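You operate a simulated robot arm through the tools that you are given. There is no shell and no other tool. Be economical: measure what you need, move in short steps, check, and stop when the job is done.

You run a simulated two-armed robot. Do the job below in one go: nothing can be reset, and whatever is moved stays where it is left.

## Task
Lay the shelf board on its brackets with both hands, latch it and stand the green crate on it.
Fine: both turn buttons over the board's edge.

It is judged by the outcome, as a careful person would: the job done as asked, and still so three seconds after it is handed in. It fails if anything else is knocked over, pushed out of place, dropped, spilled or broken.

## Robot
Two 7-joint arms with two-finger parallel grippers on one trunk, on a base that drives. Base frame: it is fixed to the floor where the robot stands at the start and does not move with it; the origin is under the middle of the robot, x ahead of it, y to its left, z up; the surface under the hand at the start is at about z = 0.87. Lengths are in m, angles in degrees, forces in N, time in s.
The left shoulder is at the start at [0.07, 0.163, 1.12], the right one opposite. With the tool pointing down near the work surface each hand reaches from about 0.38 to 0.88 m from the robot's upright axis, wherever it stands, measured 20 degrees to its own side. Places, roughly: black crate [0, -2.5, 0]; blue turn button [0, -1.1, 0.7]; green crate [0, -2, 0.75]; orange turn button [0, -1.5, 0.7]; shelf board [0.5, -0.2, 0.9]; shelf brackets [0.1, -1.3, 0.7]. Payload 3.43 kg a hand.
The TCP of each hand is the grasp point between the finger pads, 0.034 m short of the fingertips. In the tool frame z runs along the fingers and y along their closing line. The gripper opens to 0.128 m. The fingers are 0.024 m wide and 0.012 m thick; the gripper's body (0.048 by 0.13 m) begins 0.096 m behind the TCP.
Orientation is that of the tool frame in the base frame, as a unit quaternion [w, x, y, z]. With the fingers straight down and closing along the base's y, the tool's x points along the base's -x, its y along +y and its z along -z.

## Interface
- The arms move only by the tool step_arm. It takes "left_motion", "right_motion" or both (then of equal length, played together; a hand with none holds still); each is a list of rows, each a list of 6 numbers: the shift along the tool's x, y, z in m, then the turn, a rotation vector about the tool's x, y, z in degrees. In form: [[dx, dy, dz, rx, ry, rz], ...]. A call has 1 to 12 rows; each row is the pose to reach, as a shift and turn from the pose commanded when the call began, along the tool's axes at that moment. "left_jaw" and "right_jaw" are, for a hand that has rows, the gripper command, from -1 (fully open) to 1 (shut), values between in proportion, set as the call begins (left out, the last holds). Each row takes 0.2 s and may step no farther than 0.05 m and 8.6 degrees from the row before; otherwise, or with a gripper value out of range, the whole call is refused. Where a pose cannot be reached the arm comes as near as it can. A force on the tool above 40 N (or 10 N above the force at the start of the call, whichever is more), or a blocked arm, ends the call early, and 0.2 s more pass. The fingers move at their own pace (about 0.153 m/s each) and stop on an object; they squeeze with about 38 N. The grip force told is the motor's: it shows also when the fingers shut on nothing. Time passes only in rows, and 0.2 s behind the last, so rows that repeat a pose let the fingers close. The reply holds the time, the measured pose of the TCP, the force on the tool along the base axes, the opening and the grip force, in the units named above and with some noise, with the torque about the TCP (base axes, N m) and any sound that the robot's microphone picked up.
- Cameras (640 x 400 px; columns grow to the right, rows downward): "scene" is now at [0.1023, -0.0671, 1.3369]; the picture's right is [-0.78, -0.63, 0.00], its down [-0.42, 0.52, -0.74] and it looks along [0.47, -0.58, -0.67] (base axes); focal length 214 px, centre (320, 200). "left" rides on the left gripper at [0.076, 0.011, -0.16] in its tool frame; the picture's right is [-0.15, 0.99, 0.00], its down [-0.88, -0.13, -0.46] and it looks along [-0.45, -0.07, 0.89] (tool axes); focal length 234 px, centre (320, 200). "right" rides on the right gripper at [0.076, -0.011, -0.16] in its tool frame; the picture's right is [0.15, 0.99, 0.00], its down [-0.88, 0.13, -0.46] and it looks along [-0.45, 0.07, 0.89] (tool axes); focal length 234 px, centre (320, 200). There is no depth. A picture from a camera that has moved, and an enlarged one, comes with that camera's place and axes in the base frame and with its lens.
- get_image(camera): a new picture of that camera. No time passes.
- move_column(by): slides the trunk up (or, below 0, down) by that many m; the arms and the scene camera ride with it, the base frame stays. It gives what a move gives, with no picture.
- steer(legs): drives the robot by 1 to 6 legs, each [ahead, left, turn to the left] in m, m and degrees, along the robot's own axes; the way and the turn of a leg run together, so that a leg with both is an arc; at most 1.5 m and 180 degrees a leg. The arms and the cameras ride along, it lands a little off, and it stops where it bumps. It gives what a move gives.
- turn_head(pan, tilt): turns the head with the scene camera to pan (to the left, within 86 degrees either way) and tilt (down, from -29 to 69), counted from straight ahead of the robot. It gives what a move gives.
- close_up(camera, box): a new picture of the part [left, top, right, bottom] of that camera's present view, enlarged. No time passes.
- finish_job(): hands the job in; it is judged then, once.

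Go step by step. Nothing tells you exact positions but the pictures and the camera data: compare them with the known pose of the tool, close in by small moves and look again before you grip or let go. The budget is 120 turns and 100 pictures, counting those below and the enlarged ones. Unless the task says otherwise, let go and move clear before handing in, and close with one line.

The tools are called as a command line: name --argument value ..., lists and objects as JSON in quotes. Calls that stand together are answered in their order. step_arm: Moves the arms, as the interface text tells. Its arguments: {"type":"object","properties":{"left_motion":{"type":"array","items":{"type":"array","items":{"type":"number"}}},"left_jaw":{"type":"number"},"right_motion":{"type":"array","items":{"type":"array","items":{"type":"number"}}},"right_jaw":{"type":"number"}},"required":[]} The other tools are called the same way: move_column (by) slides the trunk up or down; steer (legs) drives the base; turn_head (pan, tilt) turns the head that bears the scene camera; get_image (camera) takes a picture; close_up (camera, box) takes an enlarged picture of a part of a camera's view; finish_job () hands the job in.

At the start:

```text
t: 0.0
left_ee_pos: [0.5974, -0.0569, 1.1092]
left_ee_rot: [0.0, 0.0, 1.0, 0.0]
left_force: [-0.1, -0.4, -0.6]
left_ft_torque: [0.04, -0.03, 0.01]
left_gripper_width: 0.1282
left_grasp_force: 0.2
right_ee_pos: [0.4012, -0.4861, 1.1171]
right_ee_rot: [0.0, 0.0, 1.0, 0.001]
right_force: [0.0, 0.3, -0.8]
right_ft_torque: [0.0, -0.01, 0.02]
right_gripper_width: 0.128
right_grasp_force: 0.0
trunk travel left (down, up): [-0.6, 0.34]
robot x, y, heading: [0.0016, -0.0001, 0.1]
head pan, tilt: [-51.1, 42.2]
```

scene: 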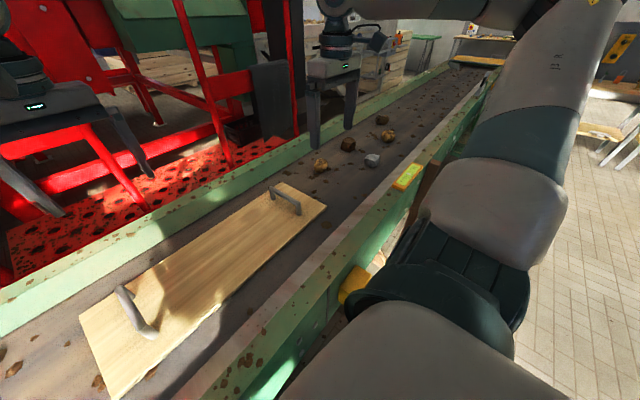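
right: 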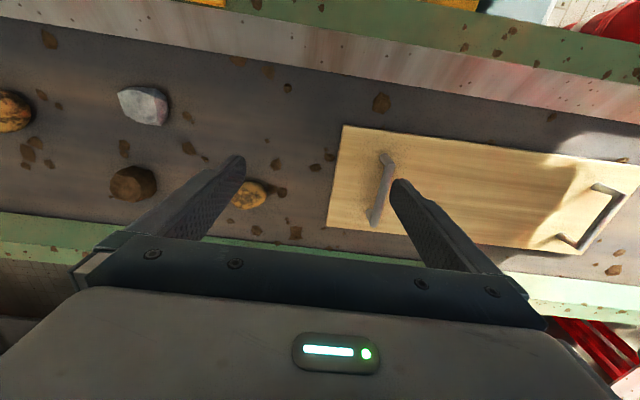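
left: 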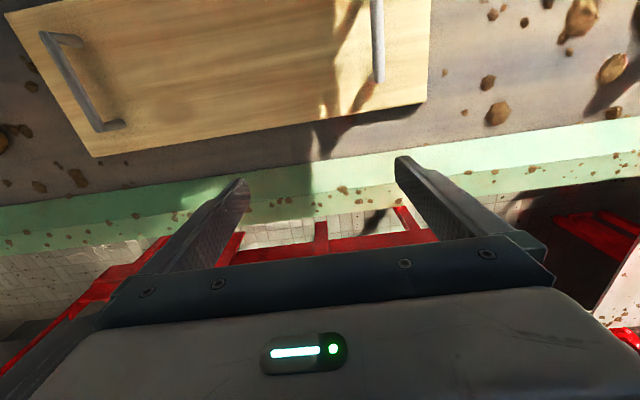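

The board lies on the conveyor with its long side along y, handles near (0.47, 0.03) and (0.48, -0.37). I'll look to the right for the brackets before moving.

turn_head --pan -86 --tilt 25

get_image --camera "scene"

```text
t: 1.0
left_ee_pos: [0.5986, -0.0575, 1.1091]
left_ee_rot: [0.0, 0.001, 1.0, 0.001]
left_force: [-0.1, 0.5, -0.3]
left_ft_torque: [-0.01, 0.04, -0.01]
left_gripper_width: 0.1278
left_grasp_force: 0.1
right_ee_pos: [0.4005, -0.4868, 1.1179]
right_ee_rot: [0.0, 0.0, 1.0, -0.001]
right_force: [-0.2, -0.3, -0.2]
right_ft_torque: [0.01, -0.04, 0.03]
right_gripper_width: 0.1278
right_grasp_force: 0.1
trunk travel left (down, up): [-0.6, 0.34]
robot x, y, heading: [-0.0007, -0.001, -0.2]
head pan, tilt: [-85.9, 25.0]
```

```text
96 pictures are left
camera scene: at [0.0565, -0.0941, 1.3634], right [-1.0, -0.07, 0.0], down [-0.03, 0.42, -0.91], along [0.06, -0.9, -0.42], focal length 214 px, centre (320, 200)
```

scene: 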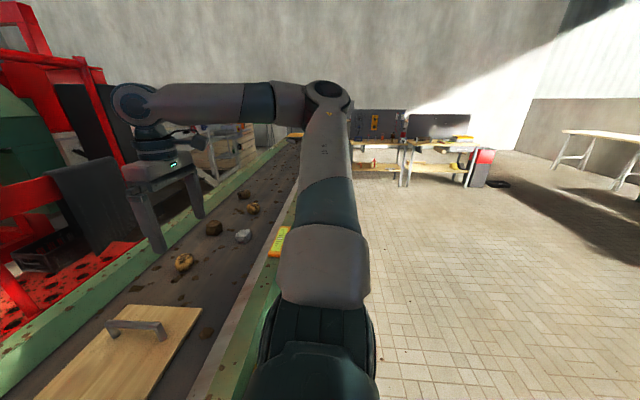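

The right arm hides the bracket area. I'll back off a bit and turn right to survey before taking the board.

steer --legs '[[-0.3, 0, 0], [0, 0, -80]]'

turn_head --pan 0 --tilt 30

get_image --camera "scene"

```text
t: 6.5
left_ee_pos: [-0.2444, -0.5994, 1.1088]
left_ee_rot: [0.0, 0.64, 0.768, 0.001]
left_force: [-0.3, -0.1, -0.6]
left_ft_torque: [-0.03, 0.02, 0.0]
left_gripper_width: 0.1278
left_grasp_force: 0.1
right_ee_pos: [-0.7017, -0.4819, 1.1175]
right_ee_rot: [0.0, 0.64, 0.768, 0.0]
right_force: [-0.8, -0.2, -0.3]
right_ft_torque: [-0.02, 0.0, 0.0]
right_gripper_width: 0.1279
right_grasp_force: 0.1
trunk travel left (down, up): [-0.6, 0.34]
robot x, y, heading: [-0.2947, 0.0024, -79.6]
head pan, tilt: [-85.9, 25.0]
```

```text
t: 8.1
left_ee_pos: [-0.2447, -0.5988, 1.1097]
left_ee_rot: [0.0, 0.641, 0.768, 0.0]
left_force: [0.2, -0.6, -0.3]
left_ft_torque: [0.02, 0.01, -0.03]
left_gripper_width: 0.1278
left_grasp_force: 0.0
right_ee_pos: [-0.7025, -0.4821, 1.1166]
right_ee_rot: [0.0, 0.64, 0.768, 0.001]
right_force: [-0.8, -0.5, -0.3]
right_ft_torque: [0.03, 0.01, 0.02]
right_gripper_width: 0.1281
right_grasp_force: 0.1
trunk travel left (down, up): [-0.6, 0.34]
robot x, y, heading: [-0.2964, -0.0001, -80.1]
head pan, tilt: [0.0, 30.0]
```

```text
95 pictures are left
camera scene: at [-0.2701, -0.1406, 1.3555], right [-0.98, -0.18, 0.0], down [-0.09, 0.49, -0.87], along [0.15, -0.85, -0.5], focal length 214 px, centre (320, 200)
```

scene: 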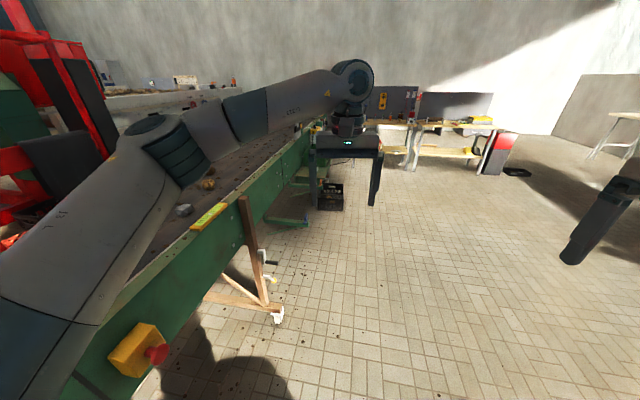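

I see a wooden bracket frame at the conveyor's side and the black crate beyond. I'll zoom in.

close_up --camera "scene" --box '[180, 110, 400, 340]'

```text
1.74 times, centred on (290, 225) of scene
camera zoom: at [-0.2701, -0.1406, 1.3555], right [-0.98, -0.18, 0.0], down [-0.09, 0.49, -0.87], along [0.15, -0.85, -0.5], focal length 373 px, centre (372, 156)
```

zoom: 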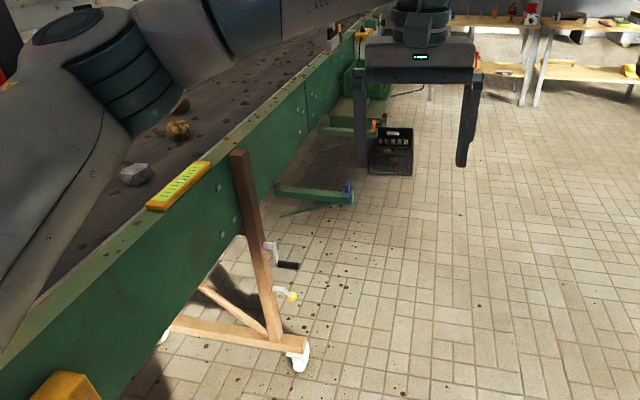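

The brackets jut from the conveyor's side toward -x, with the blue button near (-0.03, -1.05) and the orange near (-0.02, -1.53). I'll face +x again and drive in front of them to inspect.

steer --legs '[[0, 0, 80], [-0.4, 0, 0], [0, -1.2, 0]]'

turn_head --pan 0 --tilt 45

get_image --camera "scene"

```text
t: 19.5
left_ee_pos: [-0.0763, -1.2328, 1.1096]
left_ee_rot: [0.0, -0.003, 1.0, 0.001]
left_force: [-0.8, -0.3, -0.6]
left_ft_torque: [-0.03, 0.01, 0.03]
left_gripper_width: 0.128
left_grasp_force: 0.0
right_ee_pos: [-0.2732, -1.6645, 1.1179]
right_ee_rot: [0.0, -0.003, 1.0, -0.001]
right_force: [-0.2, 0.5, 0.2]
right_ft_torque: [-0.02, 0.01, -0.05]
right_gripper_width: 0.128
right_grasp_force: 0.1
trunk travel left (down, up): [-0.6, 0.34]
robot x, y, heading: [-0.672, -1.1798, 0.3]
head pan, tilt: [0.0, 30.0]
```

```text
t: 20.3
left_ee_pos: [-0.0761, -1.2338, 1.1093]
left_ee_rot: [0.0, -0.004, 1.0, 0.0]
left_force: [-0.3, -0.2, 0.1]
left_ft_torque: [0.02, 0.0, 0.0]
left_gripper_width: 0.1281
left_grasp_force: 0.0
right_ee_pos: [-0.2709, -1.6635, 1.1174]
right_ee_rot: [0.0, -0.004, 1.0, 0.0]
right_force: [0.2, -0.8, 0.1]
right_ft_torque: [0.03, 0.03, 0.03]
right_gripper_width: 0.1278
right_grasp_force: 0.1
trunk travel left (down, up): [-0.6, 0.34]
robot x, y, heading: [-0.6742, -1.1787, 0.5]
head pan, tilt: [0.0, 45.0]
```

```text
93 pictures are left
camera scene: at [-0.5444, -1.1815, 1.3329], right [0.01, -1.0, 0.0], down [-0.71, 0.0, -0.71], along [0.71, 0.0, -0.71], focal length 214 px, centre (320, 200)
```

scene: 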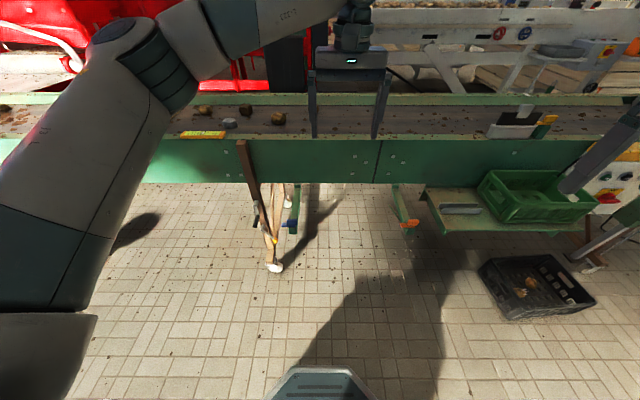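

close_up --camera "scene" --box '[240, 160, 460, 270]'

get_image --camera "left"

close_up --camera "scene" --box '[410, 140, 640, 330]'

```text
2.91 times, centred on (350, 215) of scene
camera zoom: at [-0.5444, -1.1815, 1.3329], right [0.01, -1.0, 0.0], down [-0.71, 0.0, -0.71], along [0.71, 0.0, -0.71], focal length 624 px, centre (233, 156)
```

zoom: 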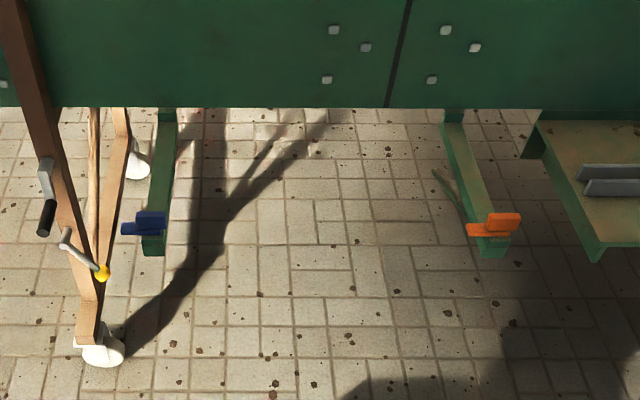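

```text
91 pictures are left
camera left: at [-0.1514, -1.2229, 1.2703], right [0.14, 0.99, 0.0], down [0.88, -0.12, 0.46], along [0.45, -0.06, -0.89], focal length 234 px, centre (320, 200)
```

left: 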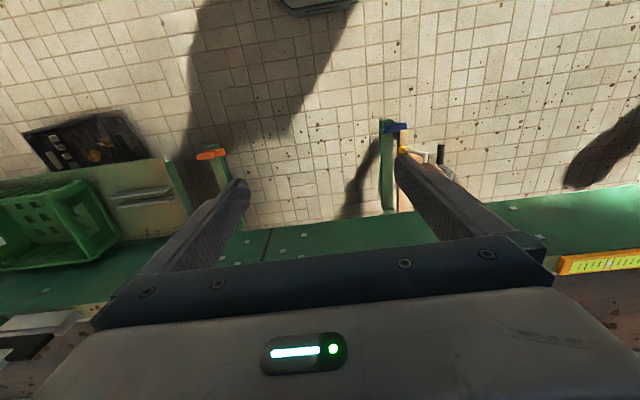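

```text
2.11 times, centred on (525, 235) of scene
camera zoom: at [-0.5444, -1.1815, 1.3329], right [0.01, -1.0, 0.0], down [-0.71, 0.0, -0.71], along [0.71, 0.0, -0.71], focal length 452 px, centre (-112, 126)
```

zoom: 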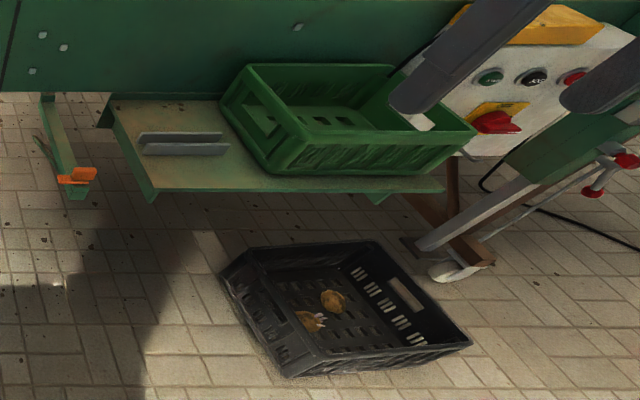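

close_up --camera "scene" --box '[265, 180, 325, 240]'

close_up --camera "scene" --box '[380, 180, 440, 240]'

```text
6.67 times, centred on (295, 210) of scene
camera zoom: at [-0.5444, -1.1815, 1.3329], right [0.01, -1.0, 0.0], down [-0.71, 0.0, -0.71], along [0.71, 0.0, -0.71], focal length 1430 px, centre (487, 133)
```

zoom: 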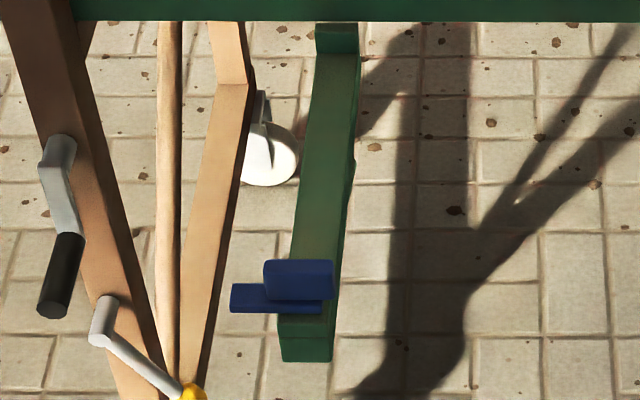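

```text
6.67 times, centred on (410, 210) of scene
camera zoom: at [-0.5444, -1.1815, 1.3329], right [0.01, -1.0, 0.0], down [-0.71, 0.0, -0.71], along [0.71, 0.0, -0.71], focal length 1430 px, centre (-280, 133)
```

zoom: 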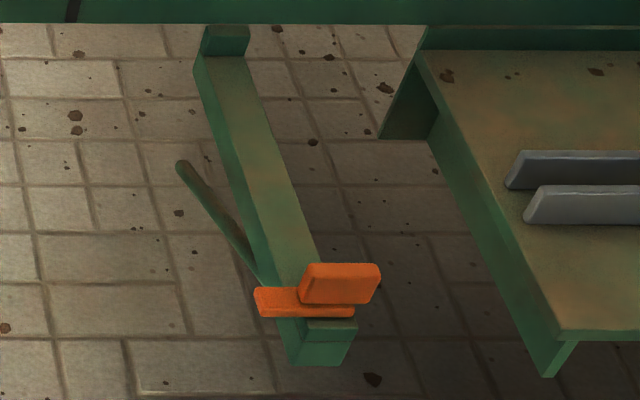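

The buttons are flat bars pointing +y with a knob over the pivot on each bracket end; they must turn about 90° clockwise after the board lies behind them. Now I go back for the board.

steer --legs '[[0, 1.01, 0], [0.6, 0, 0]]'

get_image --camera "left"

get_image --camera "right"

get_image --camera "scene"

```text
t: 28.6
left_ee_pos: [0.5226, -0.2022, 1.1093]
left_ee_rot: [0.0, -0.011, 1.0, 0.0]
left_force: [0.1, 0.7, 0.0]
left_ft_torque: [0.0, 0.02, -0.01]
left_gripper_width: 0.1281
left_grasp_force: 0.0
right_ee_pos: [0.3331, -0.6366, 1.1177]
right_ee_rot: [0.0, -0.011, 1.0, 0.0]
right_force: [0.2, -0.2, 1.0]
right_ft_torque: [0.02, 0.04, 0.0]
right_gripper_width: 0.1277
right_grasp_force: 0.0
trunk travel left (down, up): [-0.6, 0.34]
robot x, y, heading: [-0.08, -0.163, 1.1]
head pan, tilt: [0.0, 45.0]
```

```text
87 pictures are left
camera left: at [0.4472, -0.1933, 1.2703], right [0.12, 0.99, 0.0], down [0.88, -0.11, 0.46], along [0.45, -0.06, -0.89], focal length 234 px, centre (320, 200)
```

left: 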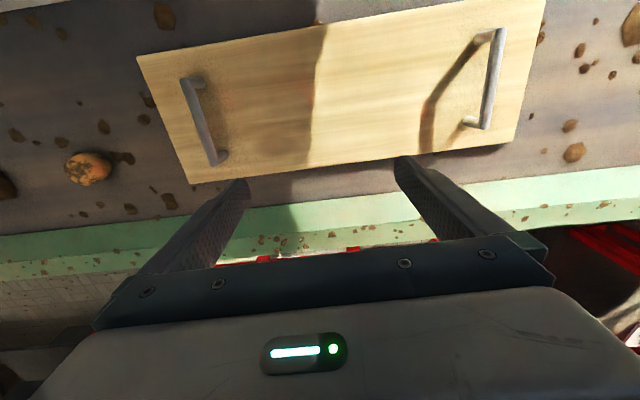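

```text
86 pictures are left
camera right: at [0.2579, -0.6498, 1.2761], right [-0.17, 0.99, 0.0], down [0.88, 0.15, 0.46], along [0.45, 0.08, -0.89], focal length 234 px, centre (320, 200)
```

right: 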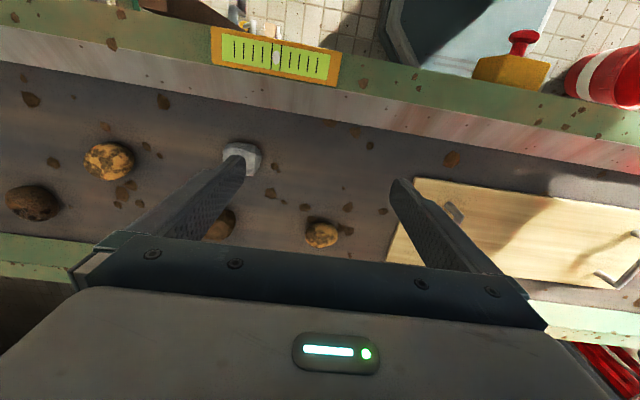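

```text
85 pictures are left
camera scene: at [0.0536, -0.1581, 1.3329], right [0.02, -1.0, 0.0], down [-0.71, -0.02, -0.71], along [0.71, 0.02, -0.71], focal length 214 px, centre (320, 200)
```

scene: 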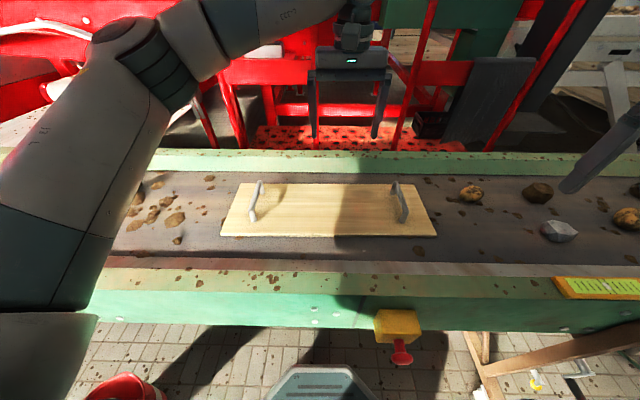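

Handles resolve to about (0.475, 0.033) left and (0.48, -0.375) right. I'll move both hands above them.

step_arm --left_motion '[[0.006, 0.034, 0, 0, 0, 0], [0.012, 0.067, 0, 0, 0, 0], [0.018, 0.101, 0, 0, 0, 0], [0.025, 0.135, 0, 0, 0, 0], [0.031, 0.169, 0, 0, 0, 0], [0.037, 0.202, 0, 0, 0, 0], [0.043, 0.236, 0, 0, 0, 0], [0.043, 0.236, 0.045, 0, 0, 0], [0.043, 0.236, 0.09, 0, 0, 0], [0.043, 0.236, 0.119, 0, 0, 0], [0.043, 0.236, 0.119, 0, 0, 0]]' --right_motion '[[-0.022, 0.037, 0, 0, 0, 0], [-0.044, 0.074, 0, 0, 0, 0], [-0.066, 0.111, 0, 0, 0, 0], [-0.088, 0.148, 0, 0, 0, 0], [-0.11, 0.185, 0, 0, 0, 0], [-0.132, 0.222, 0, 0, 0, 0], [-0.153, 0.259, 0, 0, 0, 0], [-0.153, 0.259, 0.045, 0, 0, 0], [-0.153, 0.259, 0.09, 0, 0, 0], [-0.153, 0.259, 0.128, 0, 0, 0], [-0.153, 0.259, 0.128, 0, 0, 0]]'

get_image --camera "left"

get_image --camera "right"

get_image --camera "scene"

```text
t: 31.0
left_ee_pos: [0.4749, 0.0313, 0.9912]
left_ee_rot: [0.001, -0.011, 1.0, 0.0]
left_force: [-0.1, 0.6, 0.6]
left_ft_torque: [-0.01, -0.03, 0.0]
left_gripper_width: 0.1282
left_grasp_force: 0.0
right_ee_pos: [0.4785, -0.3711, 0.9887]
right_ee_rot: [0.0, -0.011, 1.0, 0.0]
right_force: [-0.2, 0.4, 0.9]
right_ft_torque: [0.0, 0.03, -0.02]
right_gripper_width: 0.1276
right_grasp_force: 0.1
trunk travel left (down, up): [-0.6, 0.34]
robot x, y, heading: [-0.0784, -0.158, 1.2]
head pan, tilt: [0.0, 45.0]
```

```text
84 pictures are left
camera left: at [0.3991, 0.041, 1.1517], right [0.12, 0.99, 0.0], down [0.88, -0.11, 0.46], along [0.45, -0.06, -0.89], focal length 234 px, centre (320, 200)
```

left: 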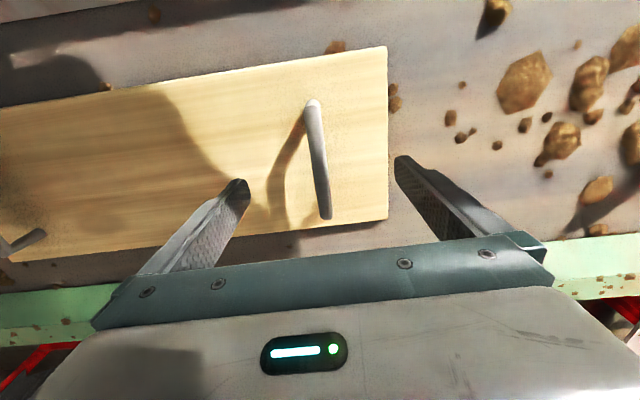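

```text
83 pictures are left
camera right: at [0.4017, -0.3848, 1.1478], right [-0.17, 0.99, 0.0], down [0.88, 0.15, 0.46], along [0.45, 0.08, -0.89], focal length 234 px, centre (320, 200)
```

right: 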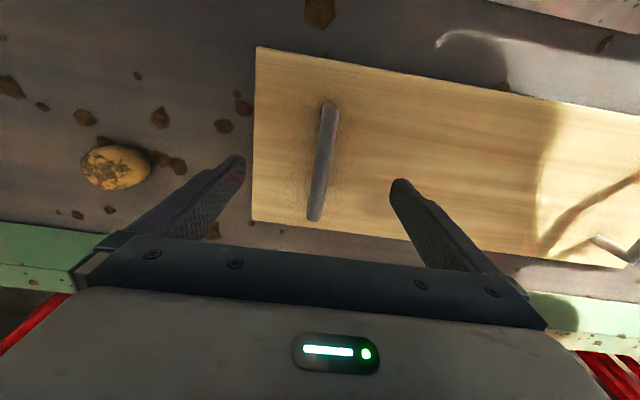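

```text
82 pictures are left
camera scene: at [0.0527, -0.158, 1.333], right [0.02, -1.0, 0.0], down [-0.71, -0.02, -0.71], along [0.71, 0.02, -0.71], focal length 214 px, centre (320, 200)
```

scene: 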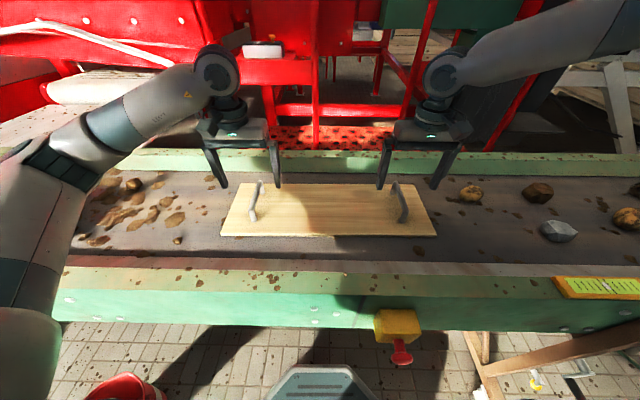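

Both hands are centred over the handles. I'll descend so the fingertips stay just above the board and close.

step_arm --left_motion '[[0, 0, 0.03, 0, 0, 0], [0, 0, 0.05, 0, 0, 0], [0, 0, 0.057, 0, 0, 0], [0, 0, 0.057, 0, 0, 0]]' --right_motion '[[0, 0, 0.03, 0, 0, 0], [0, 0, 0.05, 0, 0, 0], [0, 0, 0.055, 0, 0, 0], [0, 0, 0.055, 0, 0, 0]]'

get_image --camera "left"

get_image --camera "scene"

```text
t: 32.0
left_ee_pos: [0.4731, 0.0327, 0.9337]
left_ee_rot: [0.0, -0.01, 1.0, -0.001]
left_force: [-1.3, 0.2, -0.5]
left_ft_torque: [0.0, 0.04, 0.03]
left_gripper_width: 0.1284
left_grasp_force: 0.0
right_ee_pos: [0.4788, -0.3728, 0.9328]
right_ee_rot: [0.001, -0.012, 1.0, 0.0]
right_force: [-0.1, 0.2, 0.2]
right_ft_torque: [0.01, -0.01, -0.03]
right_gripper_width: 0.1278
right_grasp_force: 0.0
trunk travel left (down, up): [-0.6, 0.34]
robot x, y, heading: [-0.0764, -0.1631, 1.5]
head pan, tilt: [0.0, 45.0]
```

```text
81 pictures are left
camera left: at [0.3995, 0.0421, 1.0945], right [0.12, 0.99, 0.0], down [0.88, -0.11, 0.46], along [0.45, -0.06, -0.89], focal length 234 px, centre (320, 200)
```

left: 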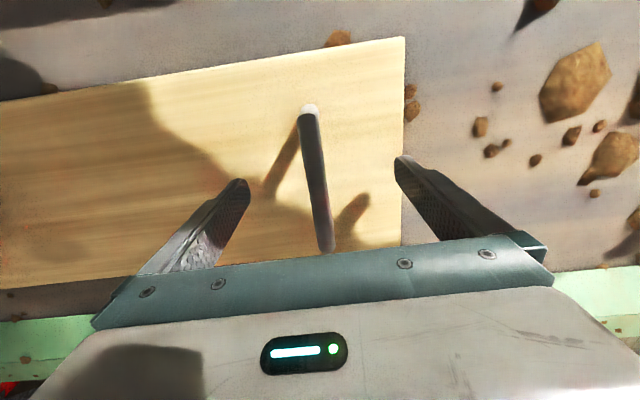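

```text
80 pictures are left
camera scene: at [0.0536, -0.158, 1.3329], right [0.02, -1.0, 0.0], down [-0.71, -0.02, -0.71], along [0.71, 0.02, -0.71], focal length 214 px, centre (320, 200)
```

scene: 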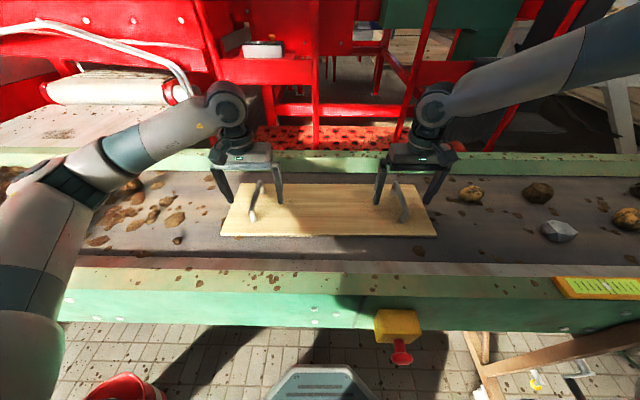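

step_arm --left_motion '[[0, 0, 0.006, 0, 0, 0], [0, 0, 0.006, 0, 0, 0]]' --right_motion '[[0, 0, 0.006, 0, 0, 0], [0, 0, 0.006, 0, 0, 0]]'

step_arm --left_motion '[[0, 0, 0, 0, 0, 0], [0, 0, 0, 0, 0, 0], [0, 0, 0, 0, 0, 0], [0, 0, 0, 0, 0, 0]]' --right_motion '[[0, 0, 0, 0, 0, 0], [0, 0, 0, 0, 0, 0], [0, 0, 0, 0, 0, 0], [0, 0, 0, 0, 0, 0]]' --left_jaw 1 --right_jaw 1

```text
t: 32.6
left_ee_pos: [0.4742, 0.0319, 0.9291]
left_ee_rot: [-0.001, -0.011, 1.0, 0.0]
left_force: [1.3, -0.7, 0.0]
left_ft_torque: [0.02, -0.04, 0.02]
left_gripper_width: 0.1283
left_grasp_force: 0.1
right_ee_pos: [0.4785, -0.3711, 0.928]
right_ee_rot: [0.0, -0.011, 1.0, 0.001]
right_force: [-0.8, 0.6, 0.1]
right_ft_torque: [0.01, -0.02, 0.0]
right_gripper_width: 0.1278
right_grasp_force: 0.1
trunk travel left (down, up): [-0.6, 0.34]
robot x, y, heading: [-0.0766, -0.1567, 1.0]
head pan, tilt: [0.0, 45.0]
```

```text
t: 33.6
left_ee_pos: [0.4742, 0.0307, 0.9281]
left_ee_rot: [0.0, -0.009, 1.0, -0.003]
left_force: [-2.1, -35.4, -0.2]
left_ft_torque: [-0.12, -0.1, -0.35]
left_gripper_width: 0.0159
left_grasp_force: 37.8
right_ee_pos: [0.48, -0.3712, 0.9285]
right_ee_rot: [0.0, -0.012, 1.0, 0.003]
right_force: [1.7, 37.3, 0.4]
right_ft_torque: [0.19, 0.51, -0.55]
right_gripper_width: 0.0158
right_grasp_force: 38.5
trunk travel left (down, up): [-0.6, 0.34]
robot x, y, heading: [-0.0754, -0.1617, 1.2]
head pan, tilt: [0.0, 45.0]
```

Both handles are gripped, but the hands pull against each other. I'll ease them inward a little.

step_arm --left_motion '[[0, -0.002, 0, 0, 0, 0], [0, -0.002, 0, 0, 0, 0]]' --right_motion '[[0, 0.002, 0, 0, 0, 0], [0, 0.002, 0, 0, 0, 0]]'

```text
t: 34.2
left_ee_pos: [0.4757, 0.0299, 0.9276]
left_ee_rot: [0.0, -0.012, 1.0, -0.001]
left_force: [-2.3, -27.7, 4.3]
left_ft_torque: [-0.2, 0.67, -0.44]
left_gripper_width: 0.0155
left_grasp_force: 38.1
right_ee_pos: [0.4807, -0.3706, 0.929]
right_ee_rot: [-0.001, -0.011, 1.0, 0.001]
right_force: [2.0, 30.7, 0.1]
right_ft_torque: [0.2, -0.07, -0.49]
right_gripper_width: 0.0154
right_grasp_force: 37.9
trunk travel left (down, up): [-0.6, 0.34]
robot x, y, heading: [-0.0804, -0.159, 1.3]
head pan, tilt: [0.0, 45.0]
```

step_arm --left_motion '[[0, -0.004, 0, 0, 0, 0], [0, -0.007, 0, 0, 0, 0], [0, -0.007, 0, 0, 0, 0]]' --right_motion '[[0, 0.004, 0, 0, 0, 0], [0, 0.007, 0, 0, 0, 0], [0, 0.007, 0, 0, 0, 0]]'

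```text
t: 35.0
left_ee_pos: [0.4752, 0.0302, 0.929]
left_ee_rot: [-0.001, -0.015, 1.0, 0.006]
left_force: [-1.2, 1.9, 2.0]
left_ft_torque: [0.03, -0.32, -0.82]
left_gripper_width: 0.0159
left_grasp_force: 37.8
right_ee_pos: [0.4813, -0.3699, 0.9277]
right_ee_rot: [0.0, -0.008, 1.0, -0.006]
right_force: [-1.5, -0.6, 1.0]
right_ft_torque: [0.02, -0.58, -0.09]
right_gripper_width: 0.0156
right_grasp_force: 38.3
trunk travel left (down, up): [-0.6, 0.34]
robot x, y, heading: [-0.0781, -0.1579, 1.3]
head pan, tilt: [0.0, 45.0]
stopped in row 3 (left hand): the force on the tool passed its limit at 43 N (the readings are from after the stop); the commanded pose is now the measured one
```

Strain is gone. Now lift both together.

step_arm --left_motion '[[0, 0, -0.02, 0, 0, 0], [0, 0, -0.04, 0, 0, 0], [0, 0, -0.07, 0, 0, 0], [0, 0, -0.1, 0, 0, 0], [0, 0, -0.13, 0, 0, 0], [0, 0, -0.15, 0, 0, 0], [0, 0, -0.15, 0, 0, 0]]' --right_motion '[[0, 0, -0.02, 0, 0, 0], [0, 0, -0.04, 0, 0, 0], [0, 0, -0.07, 0, 0, 0], [0, 0, -0.1, 0, 0, 0], [0, 0, -0.13, 0, 0, 0], [0, 0, -0.15, 0, 0, 0], [0, 0, -0.15, 0, 0, 0]]'

get_image --camera "scene"

```text
t: 36.6
left_ee_pos: [0.475, 0.0295, 1.0786]
left_ee_rot: [-0.003, -0.017, 1.0, 0.008]
left_force: [-2.2, 38.8, -3.9]
left_ft_torque: [0.11, 0.12, -0.7]
left_gripper_width: 0.0154
left_grasp_force: 37.9
right_ee_pos: [0.4813, -0.3702, 1.0768]
right_ee_rot: [-0.001, -0.008, 1.0, -0.008]
right_force: [2.8, -38.6, -4.2]
right_ft_torque: [-0.23, -0.03, 0.07]
right_gripper_width: 0.0156
right_grasp_force: 37.9
trunk travel left (down, up): [-0.6, 0.34]
robot x, y, heading: [-0.0751, -0.1555, 1.5]
head pan, tilt: [0.0, 45.0]
```

```text
79 pictures are left
camera scene: at [0.0547, -0.1579, 1.3327], right [0.02, -1.0, 0.0], down [-0.71, -0.02, -0.71], along [0.71, 0.02, -0.71], focal length 214 px, centre (320, 200)
```

scene: 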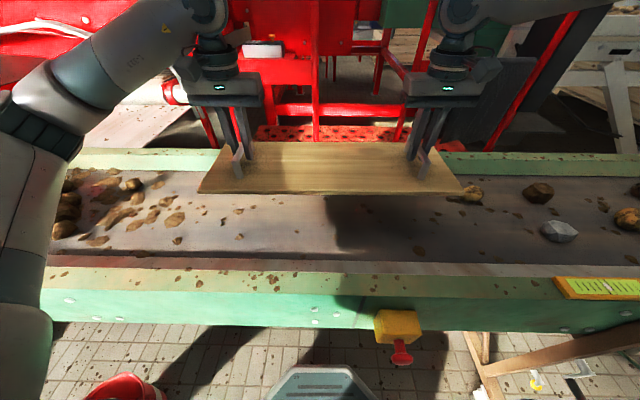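

step_arm --left_motion '[[0, 0.0025, 0, 0, 0, 0], [0, 0.0025, 0, 0, 0, 0], [0, 0.0025, 0, 0, 0, 0]]' --right_motion '[[0, -0.0025, 0, 0, 0, 0], [0, -0.0025, 0, 0, 0, 0], [0, -0.0025, 0, 0, 0, 0]]'

```text
t: 37.4
left_ee_pos: [0.4745, 0.0286, 1.0786]
left_ee_rot: [-0.001, -0.016, 1.0, 0.005]
left_force: [-2.0, 14.3, -3.8]
left_ft_torque: [0.12, -0.23, -0.78]
left_gripper_width: 0.0155
left_grasp_force: 38.7
right_ee_pos: [0.4804, -0.3703, 1.0776]
right_ee_rot: [-0.001, -0.009, 1.0, -0.004]
right_force: [2.2, -13.6, -3.1]
right_ft_torque: [-0.07, 0.21, -0.14]
right_gripper_width: 0.0157
right_grasp_force: 38.4
trunk travel left (down, up): [-0.6, 0.34]
robot x, y, heading: [-0.0781, -0.1583, 1.4]
head pan, tilt: [0.0, 45.0]
```

Carry the board: back off, then strafe right to in front of the brackets.

steer --legs '[[-0.6, 0, 0], [0, -1.13, -1.3]]'

get_image --camera "scene"

get_image --camera "left"

```text
t: 46.2
left_ee_pos: [-0.1047, -1.1449, 1.0775]
left_ee_rot: [-0.001, 0.002, 1.0, 0.006]
left_force: [-3.2, -28.1, -3.8]
left_ft_torque: [-0.14, -0.01, -0.79]
left_gripper_width: 0.0156
left_grasp_force: 38.2
right_ee_pos: [-0.1118, -1.5468, 1.0779]
right_ee_rot: [0.0, 0.008, 1.0, -0.005]
right_force: [2.7, 27.4, -3.5]
right_ft_torque: [0.18, 0.04, -0.15]
right_gripper_width: 0.0155
right_grasp_force: 37.8
trunk travel left (down, up): [-0.6, 0.34]
robot x, y, heading: [-0.6691, -1.3151, -0.7]
head pan, tilt: [0.0, 45.0]
```

```text
78 pictures are left
camera scene: at [-0.5323, -1.3184, 1.3328], right [-0.01, -1.0, 0.0], down [-0.71, 0.01, -0.71], along [0.71, -0.01, -0.71], focal length 214 px, centre (320, 200)
```

scene: 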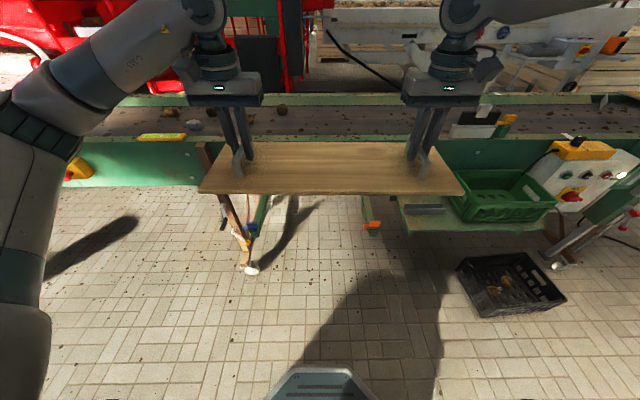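

```text
77 pictures are left
camera left: at [-0.1801, -1.1354, 1.2386], right [0.15, 0.99, 0.01], down [0.88, -0.14, 0.45], along [0.45, -0.06, -0.89], focal length 234 px, centre (320, 200)
```

left: 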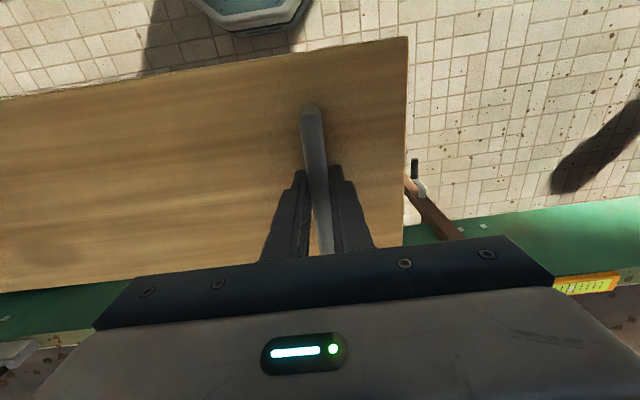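

I'll zoom on the brackets for a precise fix from this new viewpoint.

close_up --camera "scene" --box '[230, 190, 290, 250]'

close_up --camera "scene" --box '[345, 190, 405, 250]'

```text
6.67 times, centred on (260, 220) of scene
camera zoom: at [-0.5323, -1.3184, 1.3328], right [-0.01, -1.0, 0.0], down [-0.71, 0.01, -0.71], along [0.71, -0.01, -0.71], focal length 1430 px, centre (720, 67)
```

zoom: 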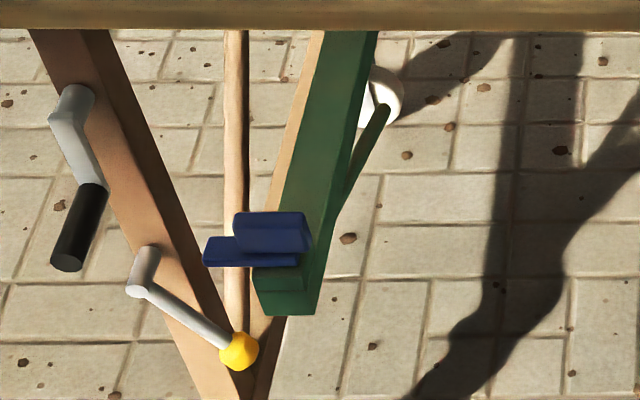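

```text
6.67 times, centred on (375, 220) of scene
camera zoom: at [-0.5323, -1.3184, 1.3328], right [-0.01, -1.0, 0.0], down [-0.71, 0.01, -0.71], along [0.71, -0.01, -0.71], focal length 1430 px, centre (-47, 67)
```

zoom: 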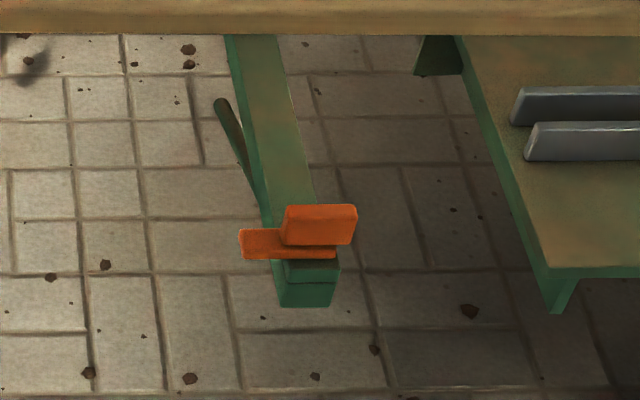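

Estimates: bracket tops z≈0.665, buttons at x≈-0.025 and y≈-1.075 / -1.53, back end x≈0.20; so the board centre should go to about (0.097, -1.30). I'll drive over it at height.

steer --legs '[[0.19, 0.045, 0.9]]'

get_image --camera "scene"

```text
t: 47.7
left_ee_pos: [0.0792, -1.0924, 1.0774]
left_ee_rot: [-0.001, -0.005, 1.0, 0.005]
left_force: [-1.5, -2.5, -3.1]
left_ft_torque: [0.02, 0.25, -0.76]
left_gripper_width: 0.0154
left_grasp_force: 38.1
right_ee_pos: [0.078, -1.4922, 1.0779]
right_ee_rot: [-0.001, 0.001, 1.0, -0.005]
right_force: [1.7, 2.6, -4.0]
right_ft_torque: [0.02, -0.23, -0.1]
right_gripper_width: 0.0156
right_grasp_force: 38.1
trunk travel left (down, up): [-0.6, 0.34]
robot x, y, heading: [-0.4764, -1.2706, 0.2]
head pan, tilt: [0.0, 45.0]
```

```text
74 pictures are left
camera scene: at [-0.3452, -1.2715, 1.3328], right [0.0, -1.0, 0.0], down [-0.71, 0.0, -0.71], along [0.71, 0.0, -0.71], focal length 214 px, centre (320, 200)
```

scene: 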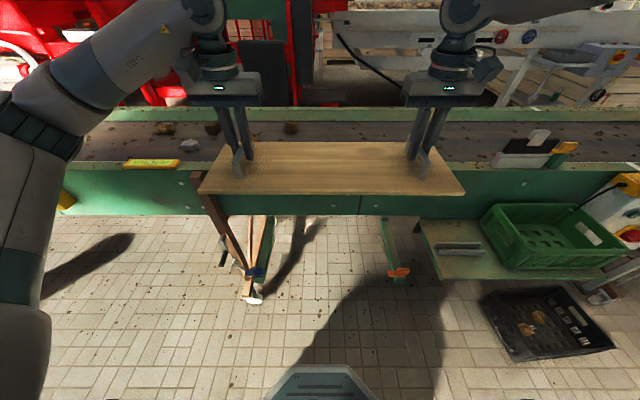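

Hands are centred within a cm. I'll lower the trunk partly and check clearances.

move_column --by -0.14

get_image --camera "scene"

get_image --camera "left"

get_image --camera "right"

```text
t: 49.4
left_ee_pos: [0.0786, -1.0916, 0.9371]
left_ee_rot: [-0.001, -0.005, 1.0, 0.005]
left_force: [-2.4, 0.1, -4.0]
left_ft_torque: [0.0, 0.24, -0.74]
left_gripper_width: 0.0156
left_grasp_force: 38.3
right_ee_pos: [0.0777, -1.4927, 0.9381]
right_ee_rot: [0.001, 0.001, 1.0, -0.005]
right_force: [2.7, 0.8, -3.8]
right_ft_torque: [-0.02, -0.2, -0.11]
right_gripper_width: 0.0153
right_grasp_force: 37.7
trunk travel left (down, up): [-0.46, 0.48]
robot x, y, heading: [-0.4758, -1.274, -0.0]
head pan, tilt: [0.0, 45.0]
```

```text
73 pictures are left
camera scene: at [-0.3455, -1.2714, 1.1929], right [0.0, -1.0, 0.0], down [-0.71, 0.0, -0.71], along [0.71, 0.0, -0.71], focal length 214 px, centre (320, 200)
```

scene: 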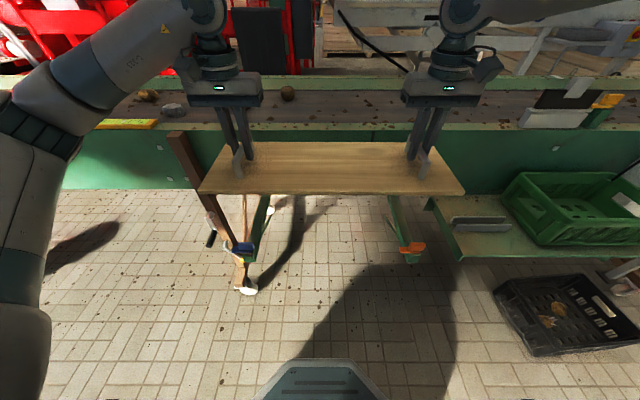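

```text
72 pictures are left
camera left: at [0.0039, -1.0834, 1.0988], right [0.14, 0.99, 0.01], down [0.88, -0.13, 0.45], along [0.45, -0.05, -0.89], focal length 234 px, centre (320, 200)
```

left: 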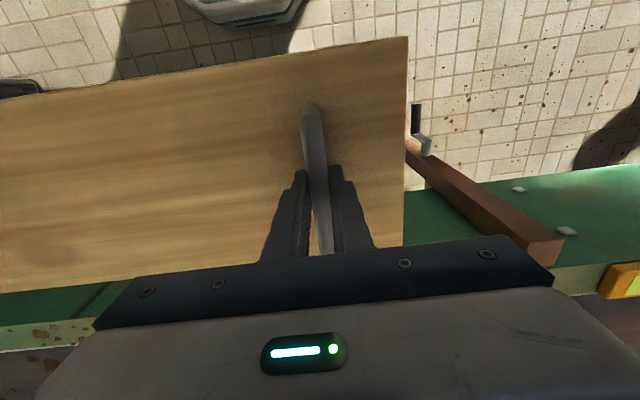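

```text
71 pictures are left
camera right: at [0.0012, -1.5023, 1.0965], right [-0.15, 0.99, -0.01], down [0.88, 0.13, 0.45], along [0.45, 0.06, -0.89], focal length 234 px, centre (320, 200)
```

right: 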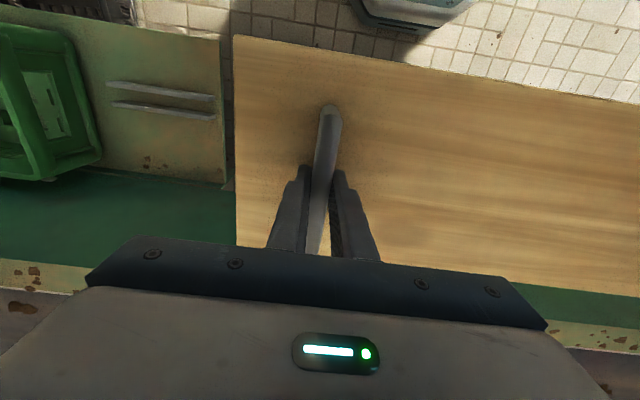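

All clear of the post and panel. Lower further to just above the buttons.

move_column --by -0.14

turn_head --pan 0 --tilt 50

get_image --camera "scene"

close_up --camera "scene" --box '[220, 160, 300, 220]'

close_up --camera "scene" --box '[370, 160, 450, 220]'

```text
t: 51.1
left_ee_pos: [0.078, -1.0924, 0.7977]
left_ee_rot: [0.0, -0.005, 1.0, 0.005]
left_force: [-1.6, -0.2, -4.1]
left_ft_torque: [0.01, 0.02, -0.71]
left_gripper_width: 0.0157
left_grasp_force: 37.3
right_ee_pos: [0.0786, -1.4925, 0.7973]
right_ee_rot: [0.0, 0.001, 1.0, -0.005]
right_force: [1.8, 0.7, -3.3]
right_ft_torque: [0.02, -0.06, -0.09]
right_gripper_width: 0.0155
right_grasp_force: 37.7
trunk travel left (down, up): [-0.32, 0.62]
robot x, y, heading: [-0.4779, -1.2706, 0.2]
head pan, tilt: [0.0, 45.0]
```

```text
t: 51.7
left_ee_pos: [0.0785, -1.0929, 0.7985]
left_ee_rot: [-0.001, -0.005, 1.0, 0.006]
left_force: [-2.3, -0.6, -4.2]
left_ft_torque: [0.0, -0.05, -0.7]
left_gripper_width: 0.0156
left_grasp_force: 37.6
right_ee_pos: [0.0785, -1.493, 0.7979]
right_ee_rot: [-0.001, 0.001, 1.0, -0.005]
right_force: [2.3, 0.4, -3.7]
right_ft_torque: [-0.02, 0.04, -0.07]
right_gripper_width: 0.0155
right_grasp_force: 38.0
trunk travel left (down, up): [-0.32, 0.62]
robot x, y, heading: [-0.4787, -1.271, -0.0]
head pan, tilt: [0.0, 50.0]
```

```text
70 pictures are left
camera scene: at [-0.3497, -1.2715, 1.0459], right [0.0, -1.0, 0.0], down [-0.77, 0.0, -0.64], along [0.64, 0.0, -0.77], focal length 214 px, centre (320, 200)
```

scene: 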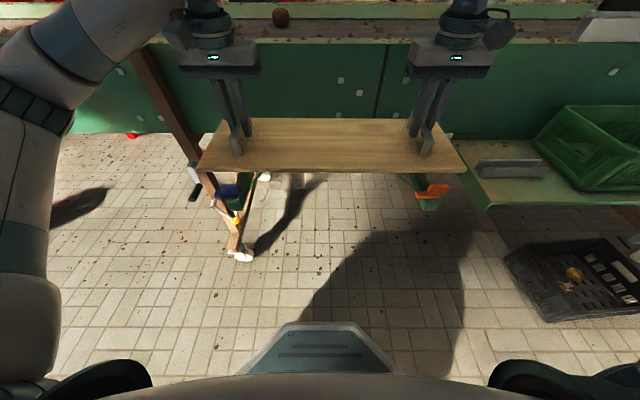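

```text
6.67 times, centred on (260, 190) of scene
camera zoom: at [-0.3497, -1.2715, 1.0459], right [0.0, -1.0, 0.0], down [-0.77, 0.0, -0.64], along [0.64, 0.0, -0.77], focal length 1430 px, centre (720, 267)
```

zoom: 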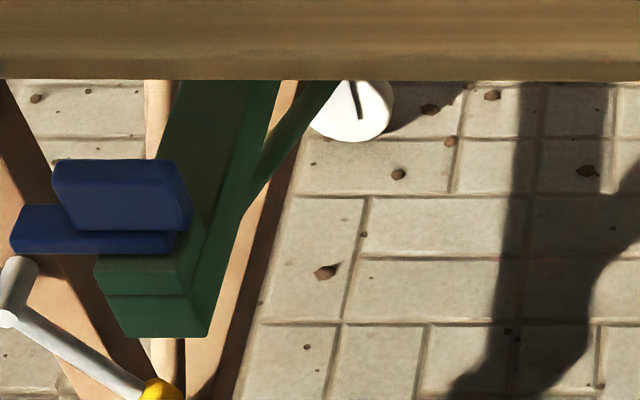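

```text
6.67 times, centred on (410, 190) of scene
camera zoom: at [-0.3497, -1.2715, 1.0459], right [0.0, -1.0, 0.0], down [-0.77, 0.0, -0.64], along [0.64, 0.0, -0.77], focal length 1430 px, centre (-280, 267)
```

zoom: 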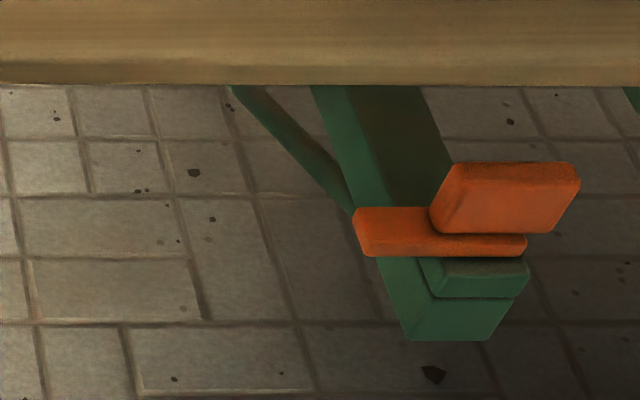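

Refined: pivots at x≈-0.02, y≈-1.072/-1.532, bracket top z≈0.657, bars' underside z≈0.669. I shift the board +0.023 in x and -0.009 in y, then check.

step_arm --left_motion '[[-0.012, -0.005, 0, 0, 0, 0], [-0.023, -0.009, 0, 0, 0, 0], [-0.023, -0.009, 0, 0, 0, 0]]' --right_motion '[[-0.012, -0.005, 0, 0, 0, 0], [-0.023, -0.009, 0, 0, 0, 0], [-0.023, -0.009, 0, 0, 0, 0]]'

move_column --by -0.055

close_up --camera "scene" --box '[200, 120, 320, 200]'

close_up --camera "scene" --box '[370, 120, 490, 200]'

```text
t: 52.5
left_ee_pos: [0.1017, -1.1006, 0.7986]
left_ee_rot: [0.0, -0.006, 1.0, 0.004]
left_force: [-3.0, -8.4, -3.4]
left_ft_torque: [-0.05, -0.17, -0.8]
left_gripper_width: 0.0156
left_grasp_force: 38.3
right_ee_pos: [0.1, -1.5008, 0.7984]
right_ee_rot: [-0.001, 0.0, 1.0, -0.004]
right_force: [2.3, 7.9, -4.3]
right_ft_torque: [0.08, 0.13, -0.25]
right_gripper_width: 0.0156
right_grasp_force: 38.1
trunk travel left (down, up): [-0.32, 0.62]
robot x, y, heading: [-0.4756, -1.2696, -0.1]
head pan, tilt: [0.0, 50.0]
```

```text
t: 53.5
left_ee_pos: [0.1008, -1.1023, 0.7427]
left_ee_rot: [0.0, -0.005, 1.0, 0.005]
left_force: [-2.4, -16.0, -4.0]
left_ft_torque: [-0.08, -0.03, -0.78]
left_gripper_width: 0.0156
left_grasp_force: 37.9
right_ee_pos: [0.0994, -1.5001, 0.7439]
right_ee_rot: [0.001, 0.0, 1.0, -0.004]
right_force: [3.1, 16.0, -3.6]
right_ft_torque: [0.08, 0.04, -0.23]
right_gripper_width: 0.0157
right_grasp_force: 38.3
trunk travel left (down, up): [-0.265, 0.675]
robot x, y, heading: [-0.4736, -1.2707, 0.2]
head pan, tilt: [0.0, 50.0]
```

```text
5.00 times, centred on (260, 160) of scene
camera zoom: at [-0.3501, -1.2715, 0.991], right [0.0, -1.0, 0.0], down [-0.77, 0.0, -0.64], along [0.64, 0.0, -0.77], focal length 1072 px, centre (620, 400)
```

zoom: 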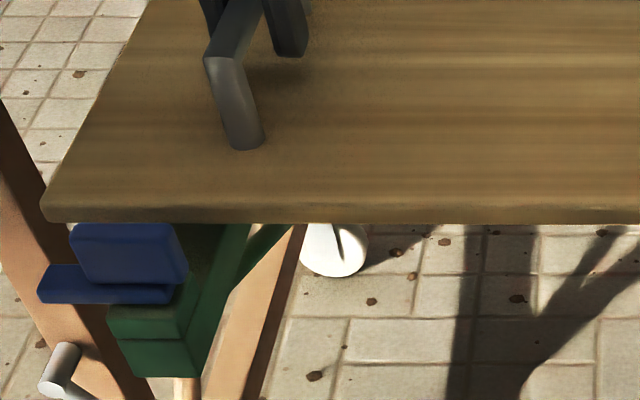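

```text
5.00 times, centred on (430, 160) of scene
camera zoom: at [-0.3501, -1.2715, 0.991], right [0.0, -1.0, 0.0], down [-0.77, 0.0, -0.64], along [0.64, 0.0, -0.77], focal length 1072 px, centre (-230, 400)
```

zoom: 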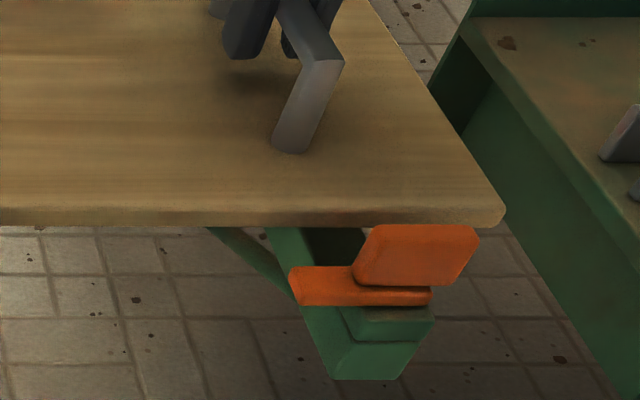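

Board front edge is just behind the buttons. Lower with the arms in small steps until contact.

step_arm --left_motion '[[0, 0, 0.01, 0, 0, 0], [0, 0, 0.018, 0, 0, 0], [0, 0, 0.022, 0, 0, 0], [0, 0, 0.022, 0, 0, 0]]' --right_motion '[[0, 0, 0.01, 0, 0, 0], [0, 0, 0.018, 0, 0, 0], [0, 0, 0.022, 0, 0, 0], [0, 0, 0.022, 0, 0, 0]]'

close_up --camera "scene" --box '[200, 120, 320, 200]'

close_up --camera "scene" --box '[370, 120, 490, 200]'

```text
t: 54.5
left_ee_pos: [0.1023, -1.1017, 0.7196]
left_ee_rot: [-0.001, -0.005, 1.0, 0.004]
left_force: [-1.8, -26.8, -4.2]
left_ft_torque: [-0.14, 0.15, -0.72]
left_gripper_width: 0.0155
left_grasp_force: 38.0
right_ee_pos: [0.0996, -1.5008, 0.7218]
right_ee_rot: [0.0, 0.0, 1.0, -0.004]
right_force: [2.9, 26.4, -3.9]
right_ft_torque: [0.19, -0.12, -0.16]
right_gripper_width: 0.0152
right_grasp_force: 37.5
trunk travel left (down, up): [-0.265, 0.675]
robot x, y, heading: [-0.4756, -1.2684, -0.0]
head pan, tilt: [0.0, 50.0]
```

```text
5.00 times, centred on (260, 160) of scene
camera zoom: at [-0.3497, -1.2715, 0.9909], right [0.0, -1.0, 0.0], down [-0.77, 0.0, -0.64], along [0.64, 0.0, -0.77], focal length 1072 px, centre (620, 400)
```

zoom: 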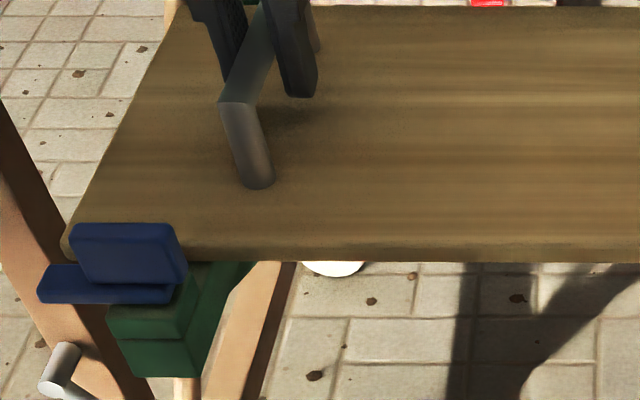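

```text
5.00 times, centred on (430, 160) of scene
camera zoom: at [-0.3497, -1.2715, 0.9909], right [0.0, -1.0, 0.0], down [-0.77, 0.0, -0.64], along [0.64, 0.0, -0.77], focal length 1072 px, centre (-230, 400)
```

zoom: 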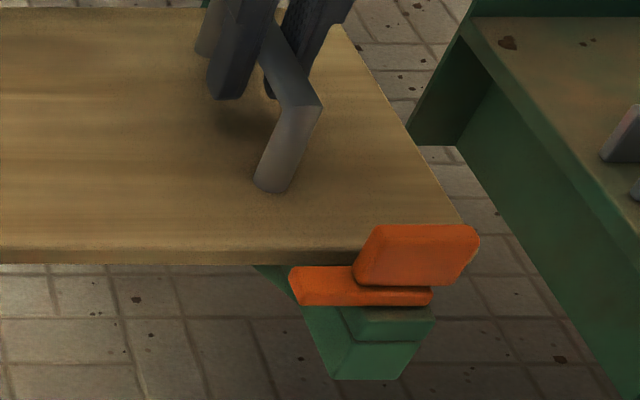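

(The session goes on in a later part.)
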